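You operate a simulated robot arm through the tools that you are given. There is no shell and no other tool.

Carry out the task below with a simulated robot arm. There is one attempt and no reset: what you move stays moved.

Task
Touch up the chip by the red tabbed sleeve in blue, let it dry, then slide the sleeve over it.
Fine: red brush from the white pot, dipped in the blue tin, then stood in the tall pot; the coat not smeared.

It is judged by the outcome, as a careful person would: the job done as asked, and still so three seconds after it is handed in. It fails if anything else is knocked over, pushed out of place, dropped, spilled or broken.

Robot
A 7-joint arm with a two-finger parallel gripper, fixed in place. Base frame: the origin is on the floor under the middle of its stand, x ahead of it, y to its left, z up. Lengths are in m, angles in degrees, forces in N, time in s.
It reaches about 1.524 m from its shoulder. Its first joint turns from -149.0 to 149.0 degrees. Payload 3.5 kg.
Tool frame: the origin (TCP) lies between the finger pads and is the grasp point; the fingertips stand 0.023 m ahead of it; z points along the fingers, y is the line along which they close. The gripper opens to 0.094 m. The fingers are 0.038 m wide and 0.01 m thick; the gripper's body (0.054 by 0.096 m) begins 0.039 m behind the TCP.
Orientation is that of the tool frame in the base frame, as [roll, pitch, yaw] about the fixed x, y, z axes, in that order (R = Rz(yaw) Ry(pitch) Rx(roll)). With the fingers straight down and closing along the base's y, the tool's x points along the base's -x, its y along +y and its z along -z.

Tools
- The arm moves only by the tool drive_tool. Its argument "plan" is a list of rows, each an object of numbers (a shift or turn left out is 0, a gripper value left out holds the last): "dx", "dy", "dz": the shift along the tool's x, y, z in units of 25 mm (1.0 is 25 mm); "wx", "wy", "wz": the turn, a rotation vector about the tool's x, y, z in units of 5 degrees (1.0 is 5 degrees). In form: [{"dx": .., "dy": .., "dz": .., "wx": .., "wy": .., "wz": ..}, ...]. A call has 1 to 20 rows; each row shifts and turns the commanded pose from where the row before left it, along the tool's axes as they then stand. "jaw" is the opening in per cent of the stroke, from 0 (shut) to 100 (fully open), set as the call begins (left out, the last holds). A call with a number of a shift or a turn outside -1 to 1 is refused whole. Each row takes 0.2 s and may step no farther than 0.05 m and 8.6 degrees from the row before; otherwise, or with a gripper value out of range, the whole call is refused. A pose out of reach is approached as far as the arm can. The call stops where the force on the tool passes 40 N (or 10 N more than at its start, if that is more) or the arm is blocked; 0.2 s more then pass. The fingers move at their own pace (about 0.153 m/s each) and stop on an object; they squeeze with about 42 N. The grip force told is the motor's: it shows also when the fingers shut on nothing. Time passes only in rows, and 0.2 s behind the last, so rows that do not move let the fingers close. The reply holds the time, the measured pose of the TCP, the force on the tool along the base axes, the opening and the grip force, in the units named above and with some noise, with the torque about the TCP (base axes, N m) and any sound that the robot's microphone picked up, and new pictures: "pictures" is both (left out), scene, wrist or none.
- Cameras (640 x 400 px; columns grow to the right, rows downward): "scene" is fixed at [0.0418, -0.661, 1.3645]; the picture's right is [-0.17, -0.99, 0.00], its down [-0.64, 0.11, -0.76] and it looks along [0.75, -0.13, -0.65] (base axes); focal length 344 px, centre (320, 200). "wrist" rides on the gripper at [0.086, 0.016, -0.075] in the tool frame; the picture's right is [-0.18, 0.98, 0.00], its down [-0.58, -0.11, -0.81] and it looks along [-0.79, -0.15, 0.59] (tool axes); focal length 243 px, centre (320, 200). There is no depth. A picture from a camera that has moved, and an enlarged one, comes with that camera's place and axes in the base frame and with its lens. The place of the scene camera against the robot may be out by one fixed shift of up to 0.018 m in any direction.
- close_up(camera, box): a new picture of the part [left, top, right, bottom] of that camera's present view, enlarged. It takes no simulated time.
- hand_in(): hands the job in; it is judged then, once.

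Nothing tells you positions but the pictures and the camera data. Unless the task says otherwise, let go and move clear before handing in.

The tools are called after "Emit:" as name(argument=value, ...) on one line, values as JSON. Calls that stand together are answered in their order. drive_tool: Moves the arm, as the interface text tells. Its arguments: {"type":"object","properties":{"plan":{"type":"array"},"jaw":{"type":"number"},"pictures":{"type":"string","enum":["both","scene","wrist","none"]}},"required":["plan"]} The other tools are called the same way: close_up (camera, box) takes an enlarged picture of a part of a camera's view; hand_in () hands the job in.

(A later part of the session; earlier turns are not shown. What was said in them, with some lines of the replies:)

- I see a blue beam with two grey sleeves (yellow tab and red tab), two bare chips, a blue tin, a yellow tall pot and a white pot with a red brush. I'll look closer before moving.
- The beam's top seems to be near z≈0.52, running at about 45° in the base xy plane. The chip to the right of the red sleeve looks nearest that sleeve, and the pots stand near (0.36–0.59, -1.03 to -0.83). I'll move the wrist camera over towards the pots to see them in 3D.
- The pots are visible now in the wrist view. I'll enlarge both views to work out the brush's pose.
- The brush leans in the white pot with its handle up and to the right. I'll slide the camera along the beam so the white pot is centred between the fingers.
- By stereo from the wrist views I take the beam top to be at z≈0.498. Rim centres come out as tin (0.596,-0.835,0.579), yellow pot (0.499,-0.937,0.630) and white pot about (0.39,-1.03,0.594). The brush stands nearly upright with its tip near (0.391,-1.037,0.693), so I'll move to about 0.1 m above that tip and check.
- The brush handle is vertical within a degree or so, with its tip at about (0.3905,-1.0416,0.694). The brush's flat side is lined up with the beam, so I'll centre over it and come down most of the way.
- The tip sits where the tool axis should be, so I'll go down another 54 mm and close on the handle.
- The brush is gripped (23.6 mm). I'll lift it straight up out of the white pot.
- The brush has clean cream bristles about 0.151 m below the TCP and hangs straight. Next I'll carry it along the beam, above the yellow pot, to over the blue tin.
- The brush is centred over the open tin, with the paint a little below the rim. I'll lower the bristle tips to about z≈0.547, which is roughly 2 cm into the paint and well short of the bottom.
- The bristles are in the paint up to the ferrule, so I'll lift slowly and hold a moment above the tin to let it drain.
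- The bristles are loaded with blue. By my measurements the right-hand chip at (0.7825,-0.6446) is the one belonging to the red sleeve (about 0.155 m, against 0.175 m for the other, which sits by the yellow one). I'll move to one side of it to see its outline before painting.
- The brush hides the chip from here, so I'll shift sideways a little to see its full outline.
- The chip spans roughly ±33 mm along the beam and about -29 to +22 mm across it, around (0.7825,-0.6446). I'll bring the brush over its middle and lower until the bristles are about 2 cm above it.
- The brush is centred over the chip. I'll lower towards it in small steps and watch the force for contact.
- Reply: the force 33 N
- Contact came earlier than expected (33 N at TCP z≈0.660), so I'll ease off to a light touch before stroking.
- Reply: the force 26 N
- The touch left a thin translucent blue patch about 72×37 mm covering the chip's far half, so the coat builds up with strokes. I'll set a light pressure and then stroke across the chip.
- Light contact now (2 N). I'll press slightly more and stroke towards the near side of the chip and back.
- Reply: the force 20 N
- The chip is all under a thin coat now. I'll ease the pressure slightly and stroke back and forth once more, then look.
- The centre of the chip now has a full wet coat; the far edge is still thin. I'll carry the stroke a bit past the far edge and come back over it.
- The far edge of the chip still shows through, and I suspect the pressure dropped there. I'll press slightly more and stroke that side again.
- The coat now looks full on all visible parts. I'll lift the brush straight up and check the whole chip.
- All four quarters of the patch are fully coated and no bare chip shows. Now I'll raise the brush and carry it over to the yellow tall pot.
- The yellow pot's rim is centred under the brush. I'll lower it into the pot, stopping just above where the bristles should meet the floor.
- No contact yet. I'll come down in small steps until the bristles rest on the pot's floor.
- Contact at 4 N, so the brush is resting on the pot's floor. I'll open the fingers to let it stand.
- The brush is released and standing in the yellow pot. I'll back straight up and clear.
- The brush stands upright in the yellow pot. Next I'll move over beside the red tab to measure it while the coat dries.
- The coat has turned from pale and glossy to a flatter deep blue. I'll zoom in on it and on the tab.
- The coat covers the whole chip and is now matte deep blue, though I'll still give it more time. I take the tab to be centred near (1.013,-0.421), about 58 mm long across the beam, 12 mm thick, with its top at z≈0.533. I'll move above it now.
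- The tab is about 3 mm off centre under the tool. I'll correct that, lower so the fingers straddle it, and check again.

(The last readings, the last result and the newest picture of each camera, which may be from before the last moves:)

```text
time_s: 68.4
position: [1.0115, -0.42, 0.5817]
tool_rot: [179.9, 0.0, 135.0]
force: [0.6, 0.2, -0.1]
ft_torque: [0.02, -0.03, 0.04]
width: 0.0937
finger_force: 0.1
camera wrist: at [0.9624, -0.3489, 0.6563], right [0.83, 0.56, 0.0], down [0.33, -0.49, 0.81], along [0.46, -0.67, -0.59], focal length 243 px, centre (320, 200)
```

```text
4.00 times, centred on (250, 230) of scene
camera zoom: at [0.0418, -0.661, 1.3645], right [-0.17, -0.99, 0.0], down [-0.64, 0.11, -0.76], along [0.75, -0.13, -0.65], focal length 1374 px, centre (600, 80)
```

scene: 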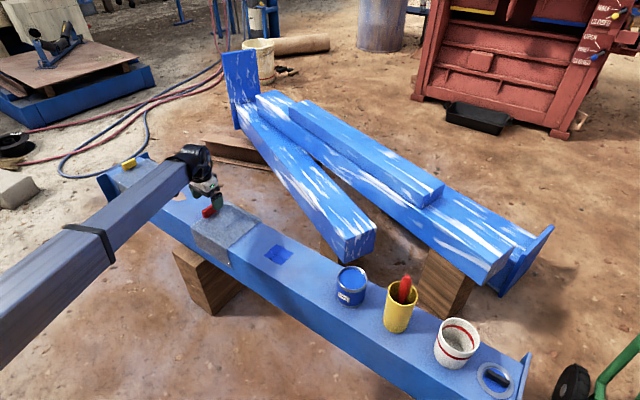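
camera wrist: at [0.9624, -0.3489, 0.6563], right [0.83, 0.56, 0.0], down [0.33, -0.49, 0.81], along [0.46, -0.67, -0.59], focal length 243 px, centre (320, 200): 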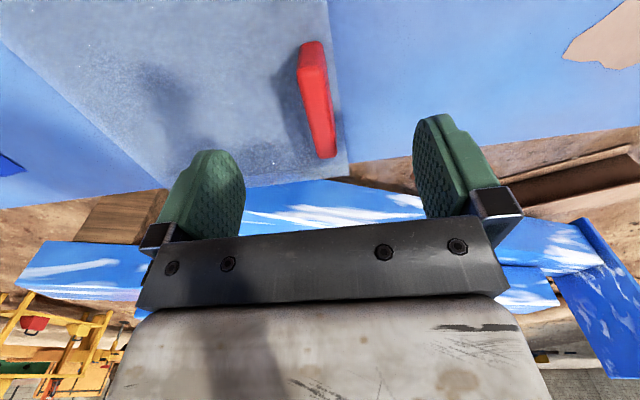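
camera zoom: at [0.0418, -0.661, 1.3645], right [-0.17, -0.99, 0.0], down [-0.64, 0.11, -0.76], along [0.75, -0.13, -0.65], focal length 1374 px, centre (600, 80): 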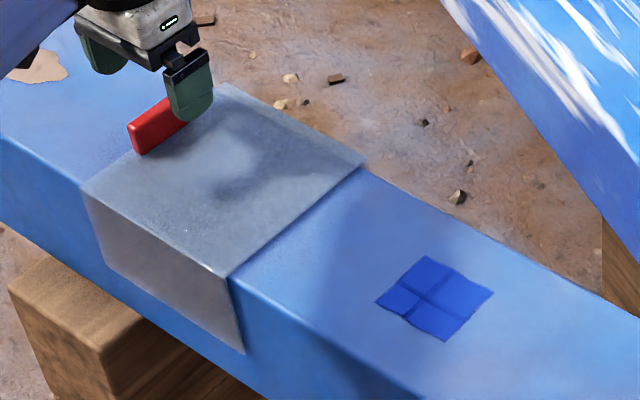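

The tab is centred between the open fingers. I'll stay here and let the coat dry, comparing its look over time.

Emit:
drive_tool(plan=[{}, {}, {}, {}, {}, {}, {}, {}, {}, {}, {}, {}, {}, {}, {}, {}, {}, {}, {}, {}], pictures="none")

Emit:
drive_tool(plan=[{}, {}, {}, {}, {}, {}, {}, {}, {}, {}, {}, {}, {}, {}, {}, {}, {}, {}, {}, {}], pictures="none")

Emit:
close_up(camera="scene", box=[240, 210, 320, 280])

Emit:
drive_tool(plan=[{}, {}, {}, {}, {}, {}, {}, {}, {}, {}, {}, {}, {}, {}, {}, {}, {}, {}, {}, {}], pictures="none")

Emit:
drive_tool(plan=[{}, {}, {}, {}, {}, {}, {}, {}, {}, {}, {}, {}, {}, {}, {}, {}, {}, {}, {}, {}], pictures="none")

Emit:
close_up(camera="scene", box=[240, 210, 320, 280])

```text
time_s: 72.6
position: [1.0106, -0.4216, 0.5828]
tool_rot: [179.9, 0.0, 135.0]
force: [0.2, -0.1, -0.2]
ft_torque: [-0.05, -0.02, -0.01]
width: 0.094
finger_force: 0.1
```

```text
time_s: 76.8
position: [1.012, -0.4219, 0.5825]
tool_rot: [-179.9, 0.0, 135.0]
force: [-0.2, 0.0, 0.0]
ft_torque: [-0.01, 0.01, 0.0]
width: 0.0941
finger_force: 0.1
```

```text
5.71 times, centred on (280, 245) of scene
camera zoom: at [0.0418, -0.661, 1.3645], right [-0.17, -0.99, 0.0], down [-0.64, 0.11, -0.76], along [0.75, -0.13, -0.65], focal length 1963 px, centre (549, -57)
```

zoom: 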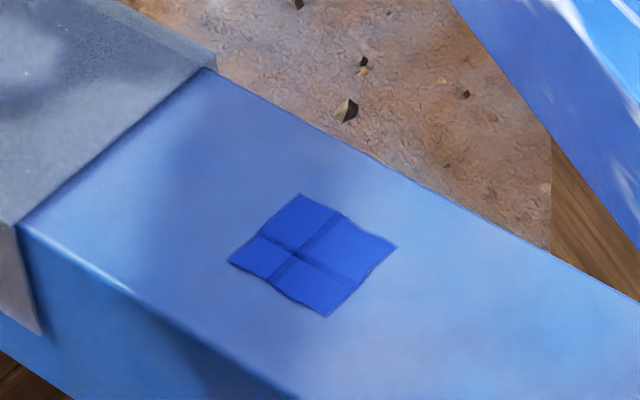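

```text
time_s: 81.0
position: [1.012, -0.4217, 0.5817]
tool_rot: [-180.0, 0.1, 135.0]
force: [-0.5, -0.2, -0.5]
ft_torque: [0.01, 0.02, 0.0]
width: 0.0939
finger_force: 0.0
```

```text
time_s: 85.2
position: [1.0127, -0.4211, 0.5825]
tool_rot: [180.0, 0.1, 135.0]
force: [0.8, -0.6, -1.1]
ft_torque: [0.01, -0.03, -0.01]
width: 0.094
finger_force: 0.0
```

```text
5.71 times, centred on (280, 245) of scene
camera zoom: at [0.0418, -0.661, 1.3645], right [-0.17, -0.99, 0.0], down [-0.64, 0.11, -0.76], along [0.75, -0.13, -0.65], focal length 1963 px, centre (549, -57)
```

zoom: 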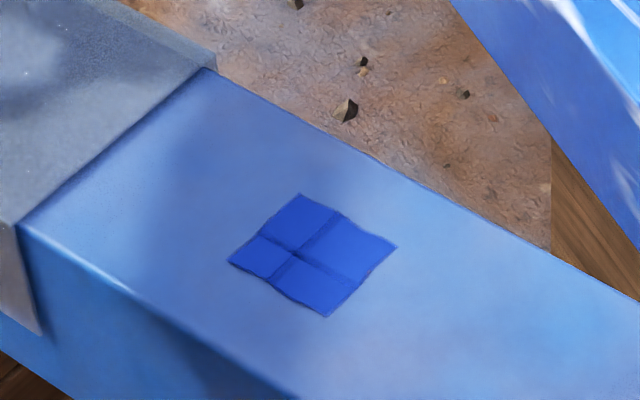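

The coat looks identical at 77 s and 85 s: flat, matte and no longer changing. I'll wait a little longer to be safe, then lower onto the tab.

Emit:
drive_tool(plan=[{}, {}, {}, {}, {}, {}, {}, {}, {}, {}, {}, {}, {}, {}, {}, {}, {}, {}, {}, {}], pictures="none")

Emit:
drive_tool(plan=[{}, {}, {}, {}, {}, {}, {}, {}, {}, {}, {}, {}, {}, {}, {}, {}, {}, {}, {}, {}], pictures="none")

Emit:
drive_tool(plan=[{}, {}, {}, {}, {}, {}, {}, {}, {}, {}, {}, {}, {}, {}, {}, {}, {}, {}, {}, {}], pictures="none")

Emit:
close_up(camera="scene", box=[240, 210, 320, 280])

Emit:
drive_tool(plan=[{"dz": 0.5}, {"dz": 0.5}, {"dz": 0.5}, {"dz": 0.4}, {}], pictures="both")

Emit:
close_up(camera="wrist", box=[160, 60, 480, 240])

Emit:
close_up(camera="scene", box=[170, 150, 270, 230])

```text
time_s: 89.4
position: [1.0116, -0.421, 0.5808]
tool_rot: [-180.0, 0.0, 135.0]
force: [1.2, -1.4, 0.4]
ft_torque: [0.02, 0.0, 0.0]
width: 0.0942
finger_force: 0.2
```

```text
time_s: 93.6
position: [1.0137, -0.4212, 0.5828]
tool_rot: [179.9, 0.1, 135.1]
force: [0.3, -0.6, 0.6]
ft_torque: [0.0, -0.03, -0.04]
width: 0.094
finger_force: 0.0
```

```text
time_s: 97.8
position: [1.0112, -0.4207, 0.5824]
tool_rot: [180.0, 0.1, 135.0]
force: [0.5, 1.3, -0.2]
ft_torque: [0.02, -0.04, 0.01]
width: 0.0939
finger_force: 0.1
```

```text
5.71 times, centred on (280, 245) of scene
camera zoom: at [0.0418, -0.661, 1.3645], right [-0.17, -0.99, 0.0], down [-0.64, 0.11, -0.76], along [0.75, -0.13, -0.65], focal length 1963 px, centre (549, -57)
```

zoom: 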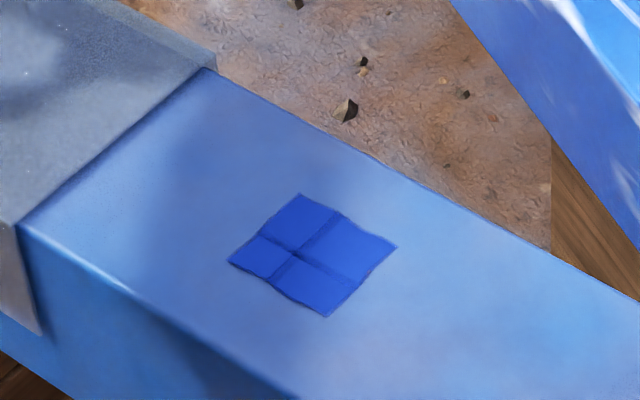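

```text
time_s: 99.0
position: [1.0117, -0.4216, 0.5345]
tool_rot: [180.0, 0.2, 135.0]
force: [-0.4, 0.0, -0.3]
ft_torque: [-0.01, 0.01, -0.01]
width: 0.0938
finger_force: 0.0
camera wrist: at [0.9627, -0.3489, 0.6091], right [0.83, 0.56, 0.0], down [0.33, -0.49, 0.81], along [0.46, -0.67, -0.59], focal length 243 px, centre (320, 200)
```

scene: 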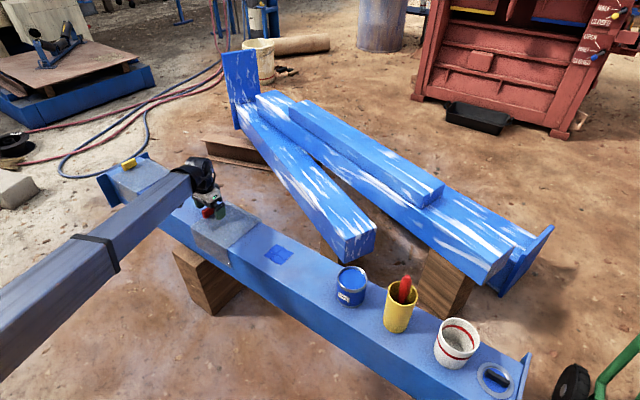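
wrist: 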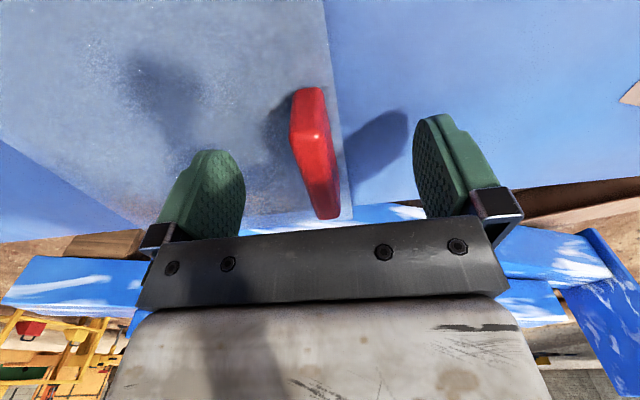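

```text
2.00 times, centred on (320, 150) of wrist
camera zoom: at [0.9627, -0.3489, 0.6091], right [0.83, 0.56, 0.0], down [0.33, -0.49, 0.81], along [0.46, -0.67, -0.59], focal length 485 px, centre (320, 300)
```

zoom: 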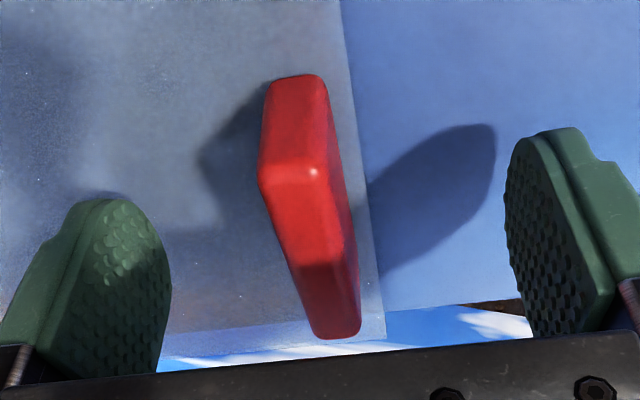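

```text
5.00 times, centred on (220, 190) of scene
camera zoom: at [0.0418, -0.661, 1.3645], right [-0.17, -0.99, 0.0], down [-0.64, 0.11, -0.76], along [0.75, -0.13, -0.65], focal length 1718 px, centre (820, 250)
```

zoom: 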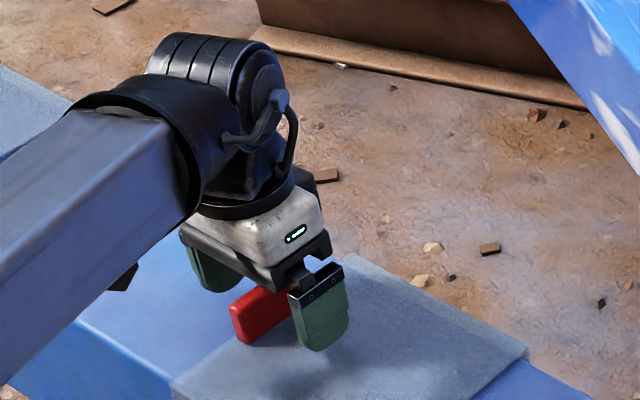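

The fingers straddle the tab with a little clearance over the sleeve. I'll nudge 2 mm to centre and close on it.

Emit:
drive_tool(plan=[{"dy": -0.07}, {}], pictures="none")

Emit:
drive_tool(plan=[{}, {}, {}, {}, {}, {}], jaw=0, pictures="both")

Emit:
close_up(camera="wrist", box=[160, 60, 480, 240])

```text
time_s: 99.6
position: [1.0102, -0.4228, 0.5351]
tool_rot: [-180.0, 0.1, 135.1]
force: [0.1, 0.0, 0.0]
ft_torque: [-0.01, -0.02, 0.01]
width: 0.0938
finger_force: 0.0
```

```text
time_s: 101.0
position: [1.0099, -0.4232, 0.5343]
tool_rot: [-180.0, 0.1, 135.0]
force: [0.5, -0.2, -0.1]
ft_torque: [-0.03, 0.0, 0.01]
width: 0.0136
finger_force: 44.9
camera wrist: at [0.9612, -0.3505, 0.6089], right [0.83, 0.56, 0.0], down [0.33, -0.49, 0.81], along [0.46, -0.67, -0.59], focal length 243 px, centre (320, 200)
```

scene: 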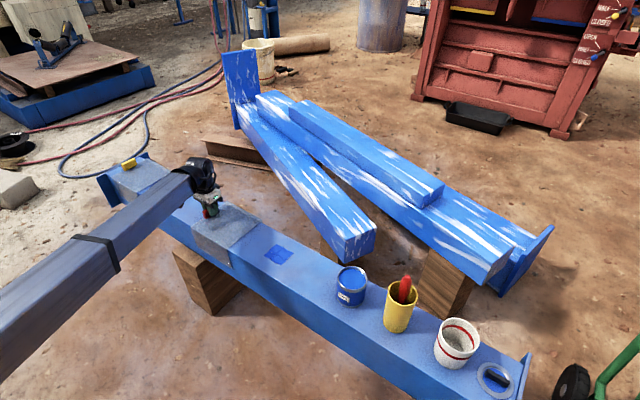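
wrist: 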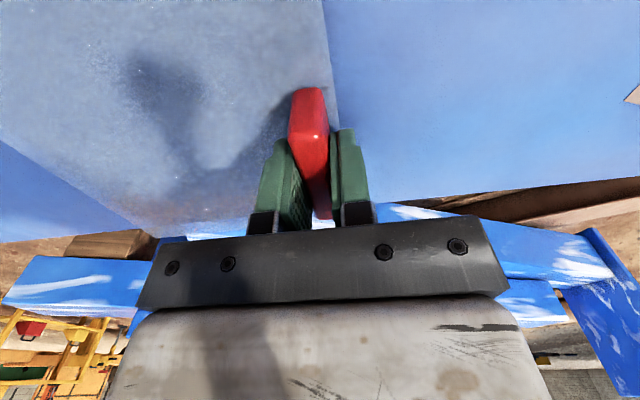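

```text
2.00 times, centred on (320, 150) of wrist
camera zoom: at [0.9612, -0.3505, 0.6089], right [0.83, 0.56, 0.0], down [0.33, -0.49, 0.81], along [0.46, -0.67, -0.59], focal length 485 px, centre (320, 300)
```

zoom: 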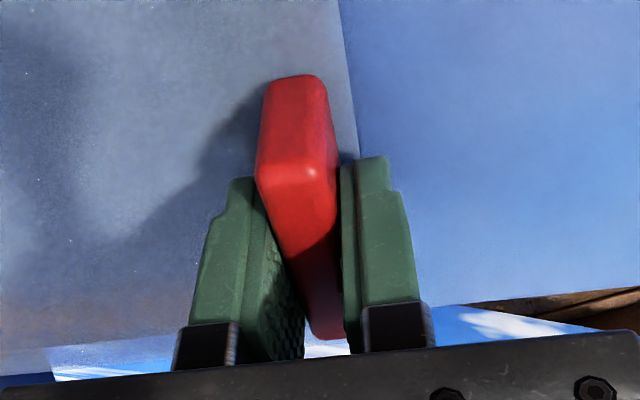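

The tab is gripped (13.6 mm). I'll start sliding the sleeve gently along the beam towards the painted chip and watch the force.

Emit:
drive_tool(plan=[{"dy": -0.15}, {"dy": -0.3}, {"dy": -0.3}, {"dy": -0.3}, {"dy": -0.3}, {}], pictures="both")

Emit:
close_up(camera="scene", box=[160, 160, 320, 280])

```text
time_s: 102.4
position: [0.9873, -0.4464, 0.5353]
tool_rot: [-180.0, 0.1, 134.9]
force: [-4.5, 4.5, -3.0]
ft_torque: [-0.63, -0.66, 0.03]
width: 0.0138
finger_force: 44.8
camera wrist: at [0.9372, -0.3745, 0.609], right [0.83, 0.56, 0.0], down [0.33, -0.49, 0.81], along [0.46, -0.67, -0.59], focal length 243 px, centre (320, 200)
```

scene: 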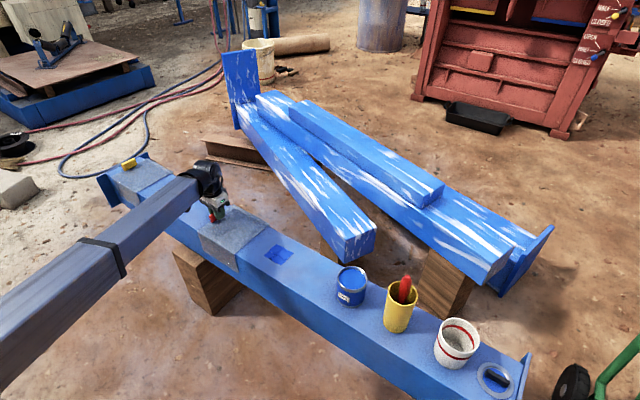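
wrist: 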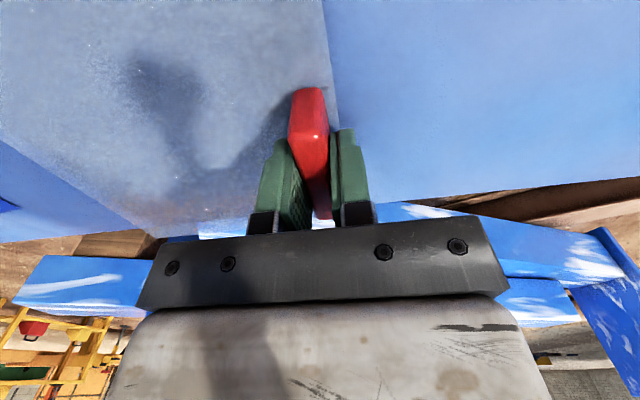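

```text
3.33 times, centred on (240, 220) of scene
camera zoom: at [0.0418, -0.661, 1.3645], right [-0.17, -0.99, 0.0], down [-0.64, 0.11, -0.76], along [0.75, -0.13, -0.65], focal length 1145 px, centre (587, 133)
```

zoom: 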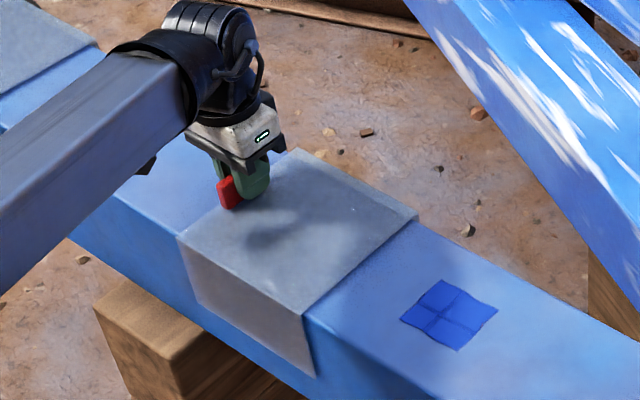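

The sleeve moves smoothly, with a small sideways force of about 6 N. I'll ease 1 mm sideways to relieve it and continue.

Emit:
drive_tool(plan=[{"dx": 0.04}, {"dy": -0.3}, {"dy": -0.3}, {"dy": -0.3}, {"dy": -0.3}, {}], pictures="none")

```text
time_s: 103.8
position: [0.9654, -0.4676, 0.5355]
tool_rot: [179.9, 0.1, 134.9]
force: [8.5, -6.9, -2.2]
ft_torque: [0.79, 0.83, 0.02]
width: 0.0137
finger_force: 44.4
```

Emit:
drive_tool(plan=[{"dx": -0.025}, {"dy": -0.3}, {"dy": -0.3}, {"dy": -0.3}, {"dy": -0.3}, {}], pictures="none")

```text
time_s: 105.2
position: [0.944, -0.4896, 0.5351]
tool_rot: [179.9, 0.0, 135.0]
force: [3.9, -3.5, -1.9]
ft_torque: [-0.67, -0.73, -0.03]
width: 0.0137
finger_force: 45.1
```

Emit:
drive_tool(plan=[{"dx": -0.01, "dy": -0.35}, {"dy": -0.35}, {"dy": -0.35}, {"dy": -0.35}, {"dy": -0.35}, {"dy": -0.35}, {}], pictures="both")

Emit:
close_up(camera="scene", box=[180, 180, 340, 300])

```text
time_s: 106.8
position: [0.9065, -0.5267, 0.5353]
tool_rot: [180.0, 0.0, 135.1]
force: [-1.8, 1.7, -3.9]
ft_torque: [-1.0, -1.07, 0.02]
width: 0.0137
finger_force: 44.6
camera wrist: at [0.8573, -0.4545, 0.609], right [0.83, 0.56, 0.0], down [0.33, -0.49, 0.81], along [0.46, -0.67, -0.59], focal length 243 px, centre (320, 200)
```

scene: 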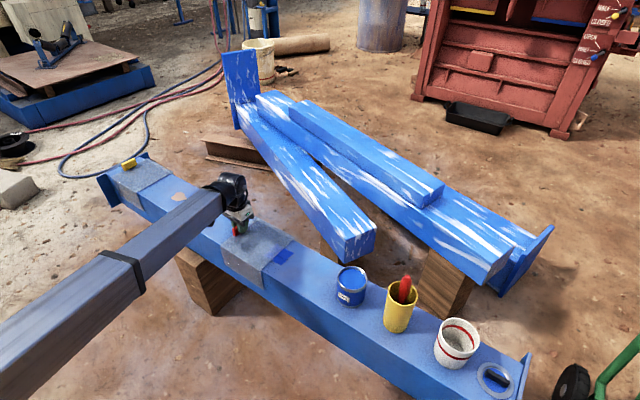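
wrist: 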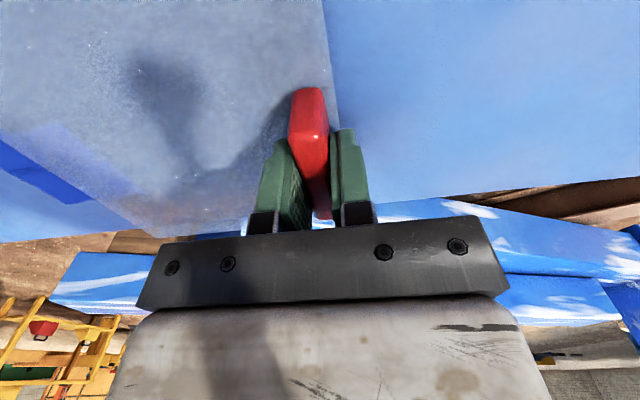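

```text
3.33 times, centred on (260, 240) of scene
camera zoom: at [0.0418, -0.661, 1.3645], right [-0.17, -0.99, 0.0], down [-0.64, 0.11, -0.76], along [0.75, -0.13, -0.65], focal length 1145 px, centre (520, 67)
```

zoom: 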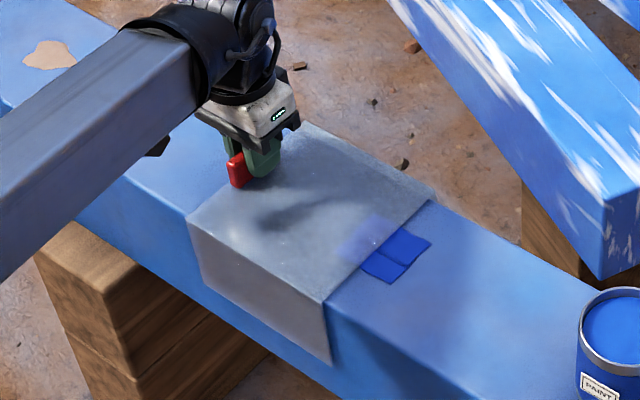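

The sleeve's front edge is now crossing the painted patch; I'll look closer at a faint blue tint there before going on.

Emit:
close_up(camera="scene", box=[240, 220, 310, 270])

Emit:
close_up(camera="wrist", box=[0, 90, 160, 250])

```text
8.00 times, centred on (275, 245) of scene
camera zoom: at [0.0418, -0.661, 1.3645], right [-0.17, -0.99, 0.0], down [-0.64, 0.11, -0.76], along [0.75, -0.13, -0.65], focal length 2749 px, centre (680, -160)
```

zoom: 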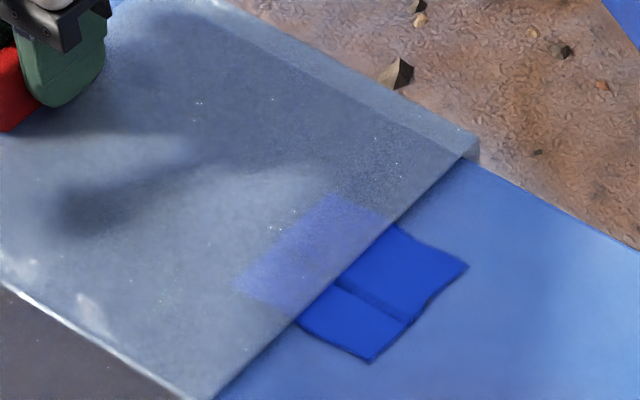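

```text
2.50 times, centred on (80, 170) of wrist
camera zoom: at [0.8573, -0.4545, 0.609], right [0.83, 0.56, 0.0], down [0.33, -0.49, 0.81], along [0.46, -0.67, -0.59], focal length 606 px, centre (920, 275)
```

zoom: 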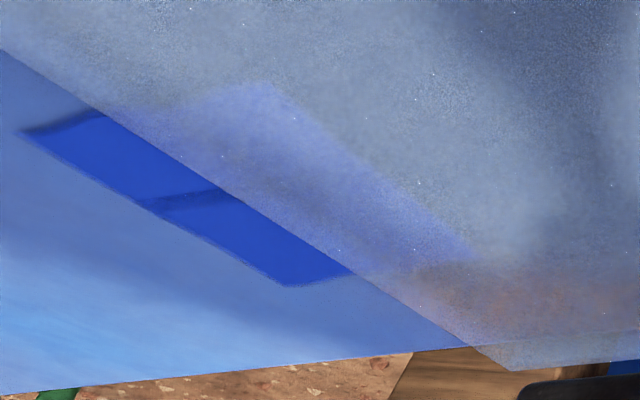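

The sleeve is a translucent material: the coat shows through it intact, with no smear. I'll carry on sliding until the sleeve is centred over the chip.

Emit:
drive_tool(plan=[{"dy": -0.35}, {"dy": -0.35}, {"dy": -0.35}, {"dy": -0.35}, {"dy": -0.35}, {}], pictures="none")

Emit:
drive_tool(plan=[{"dy": -0.35}, {"dy": -0.35}, {"dy": -0.35}, {"dy": -0.35}, {"dy": -0.35}, {}], pictures="both")

Emit:
close_up(camera="scene", box=[200, 190, 360, 310])

```text
time_s: 108.2
position: [0.8753, -0.5578, 0.5347]
tool_rot: [-180.0, 0.0, 135.0]
force: [-1.1, 0.6, -2.2]
ft_torque: [0.44, 0.37, 0.03]
width: 0.0137
finger_force: 45.0
```

```text
time_s: 109.6
position: [0.8438, -0.5891, 0.5344]
tool_rot: [180.0, 0.1, 135.1]
force: [-0.1, 1.0, -0.3]
ft_torque: [0.61, 0.62, -0.02]
width: 0.0138
finger_force: 45.2
camera wrist: at [0.795, -0.5167, 0.609], right [0.82, 0.57, 0.0], down [0.33, -0.49, 0.81], along [0.46, -0.67, -0.59], focal length 243 px, centre (320, 200)
```

scene: 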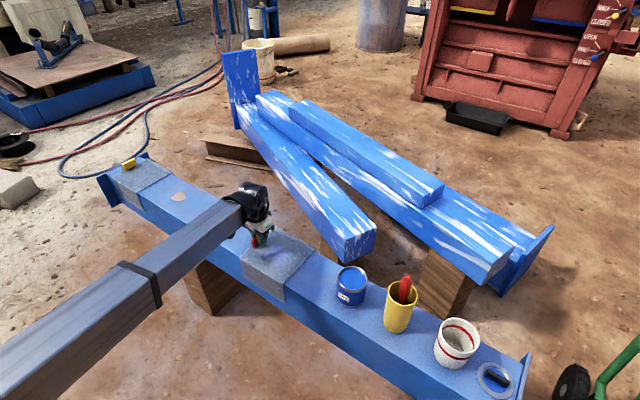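
wrist: 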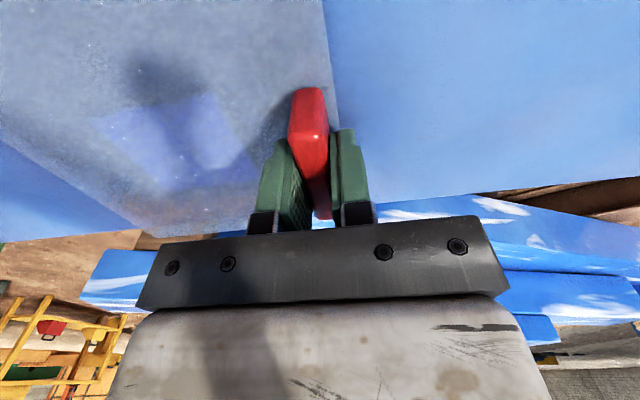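

```text
3.33 times, centred on (280, 250) of scene
camera zoom: at [0.0418, -0.661, 1.3645], right [-0.17, -0.99, 0.0], down [-0.64, 0.11, -0.76], along [0.75, -0.13, -0.65], focal length 1145 px, centre (453, 33)
```

zoom: 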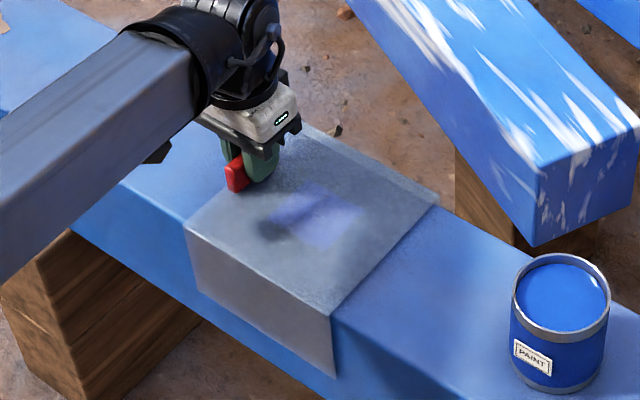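

The painted chip is visible through the middle of the sleeve, so it is centred. I'll release the tab and back straight up.

Emit:
drive_tool(plan=[{}, {}, {}, {}, {}], jaw=70, pictures="none")

Emit:
drive_tool(plan=[{"dz": -0.4}, {"dz": -0.8}, {"dz": -1}, {"dz": -1}, {"dz": -1}, {"dz": -1}, {"dz": -1}, {"dz": -1}, {"dz": -1}, {"dz": -1}, {"dz": -1}, {}], pictures="both")

```text
time_s: 110.8
position: [0.8443, -0.5891, 0.5338]
tool_rot: [-180.0, 0.1, 135.0]
force: [-1.0, -1.8, 0.0]
ft_torque: [-0.01, -0.02, -0.03]
width: 0.0658
finger_force: 0.0
```

```text
time_s: 113.4
position: [0.8448, -0.5881, 0.7905]
tool_rot: [-179.9, 0.1, 135.0]
force: [0.0, -0.3, -0.5]
ft_torque: [-0.01, 0.01, -0.04]
width: 0.0655
finger_force: 0.1
camera wrist: at [0.7946, -0.5158, 0.8646], right [0.83, 0.56, 0.0], down [0.33, -0.49, 0.81], along [0.46, -0.67, -0.59], focal length 243 px, centre (320, 200)
```

scene: 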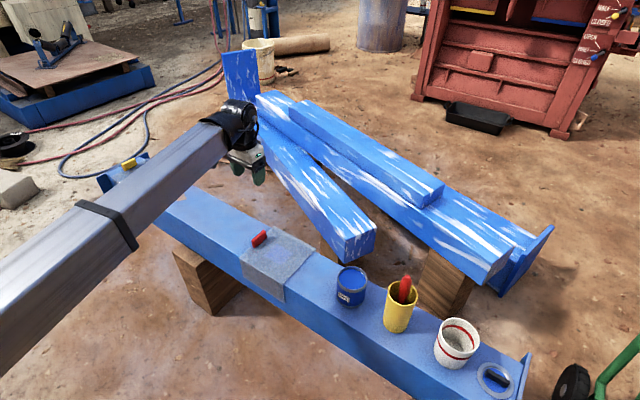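
wrist: 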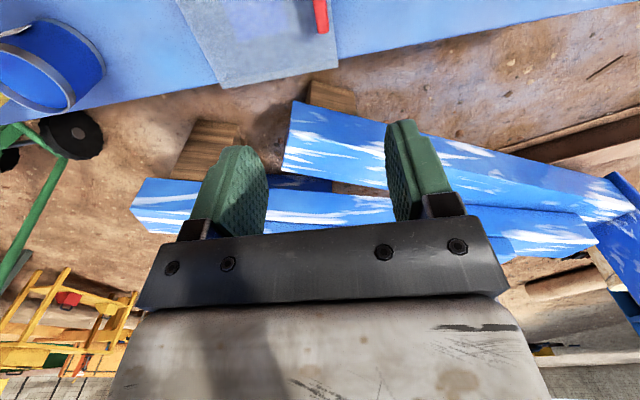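

Now I'll move the arm clear and inspect everything once more.

Emit:
drive_tool(plan=[{"dz": -1, "dx": 0.9}, {"dz": -1, "dx": 0.9}, {"dz": -1, "dx": 0.9}, {"dz": -0.5, "dx": 0.9}, {"dx": 0.9}, {"dx": 0.9}, {}], pictures="both")

Emit:
close_up(camera="scene", box=[200, 200, 340, 320])

Emit:
close_up(camera="scene", box=[310, 240, 540, 400])

Emit:
close_up(camera="wrist", box=[180, 0, 440, 160])

```text
time_s: 115.0
position: [0.7485, -0.4928, 0.8777]
tool_rot: [-180.0, 0.1, 135.1]
force: [0.6, 0.7, -0.8]
ft_torque: [0.04, -0.01, 0.0]
width: 0.0657
finger_force: 0.0
camera wrist: at [0.6993, -0.4207, 0.9513], right [0.83, 0.56, 0.0], down [0.33, -0.49, 0.81], along [0.46, -0.67, -0.59], focal length 243 px, centre (320, 200)
```

scene: 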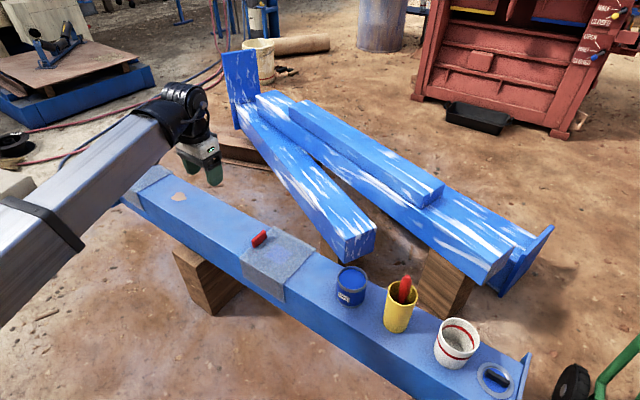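
wrist: 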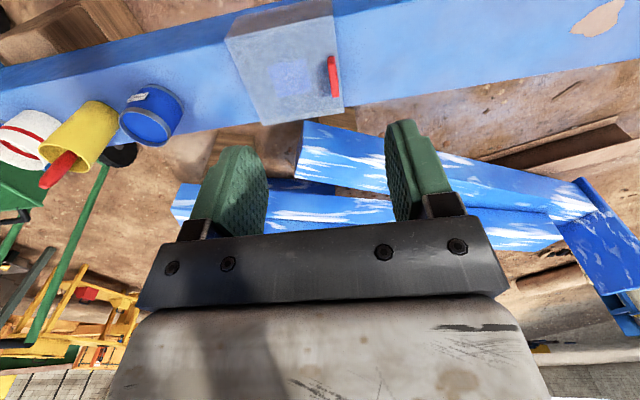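

```text
3.33 times, centred on (270, 260) of scene
camera zoom: at [0.0418, -0.661, 1.3645], right [-0.17, -0.99, 0.0], down [-0.64, 0.11, -0.76], along [0.75, -0.13, -0.65], focal length 1145 px, centre (487, 0)
```

zoom: 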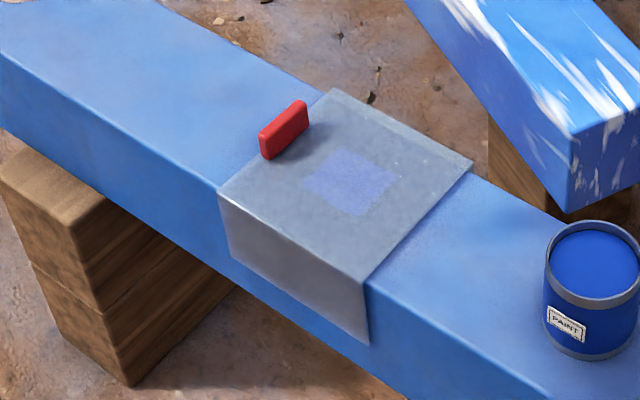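

```text
2.50 times, centred on (425, 320) of scene
camera zoom: at [0.0418, -0.661, 1.3645], right [-0.17, -0.99, 0.0], down [-0.64, 0.11, -0.76], along [0.75, -0.13, -0.65], focal length 859 px, centre (58, -100)
```

zoom: 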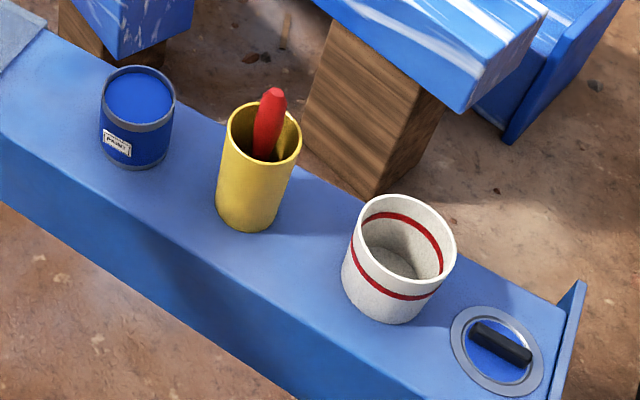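

```text
2.46 times, centred on (310, 80) of wrist
camera zoom: at [0.6993, -0.4207, 0.9513], right [0.83, 0.56, 0.0], down [0.33, -0.49, 0.81], along [0.46, -0.67, -0.59], focal length 597 px, centre (345, 495)
```

zoom: 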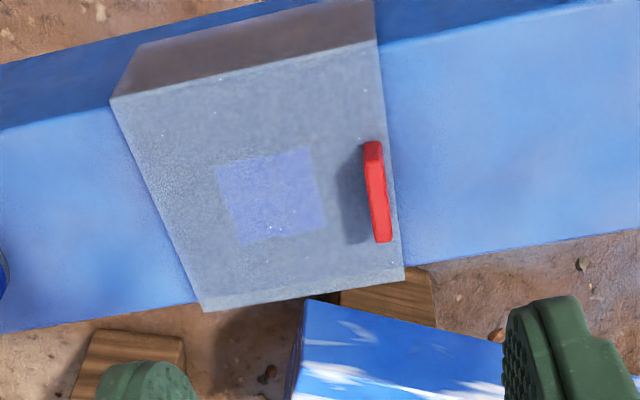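

Everything is in place. The blue coat is complete and unsmeared under the red-tabbed sleeve, the brush stands in the yellow pot, and the other pots and the yellow sleeve are where they were. The arm is clear, so I'm handing in.

Emit:
hand_in()

```text
The job is handed in.
```

I touched up the chip by the red-tabbed sleeve in blue and slid the sleeve over it once the coat had dried. The job is handed in.

- **Chip:** There are two chips on the beam. I took the one on the tin side to be the right one, as it's the nearer of the two to the red sleeve. The other chip is nearer the yellow sleeve, and I left it alone.
- **Coat:** All of the chip is coated. I waited about a minute after the last stroke, by which time the coat had stopped changing. It shows through the sleeve with no sign of smearing.
- **Sleeve:** The red-tabbed sleeve sits roughly centred over the chip.
- **Brush:** The red brush stands upright in the tall yellow pot.
- **Everything else:** In the last pictures nothing was knocked over, moved or spilled, and the arm was clear when I handed in.

The first touch of the brush was firmer than I meant, about 33 N. I eased off straight away and saw no harm from it.
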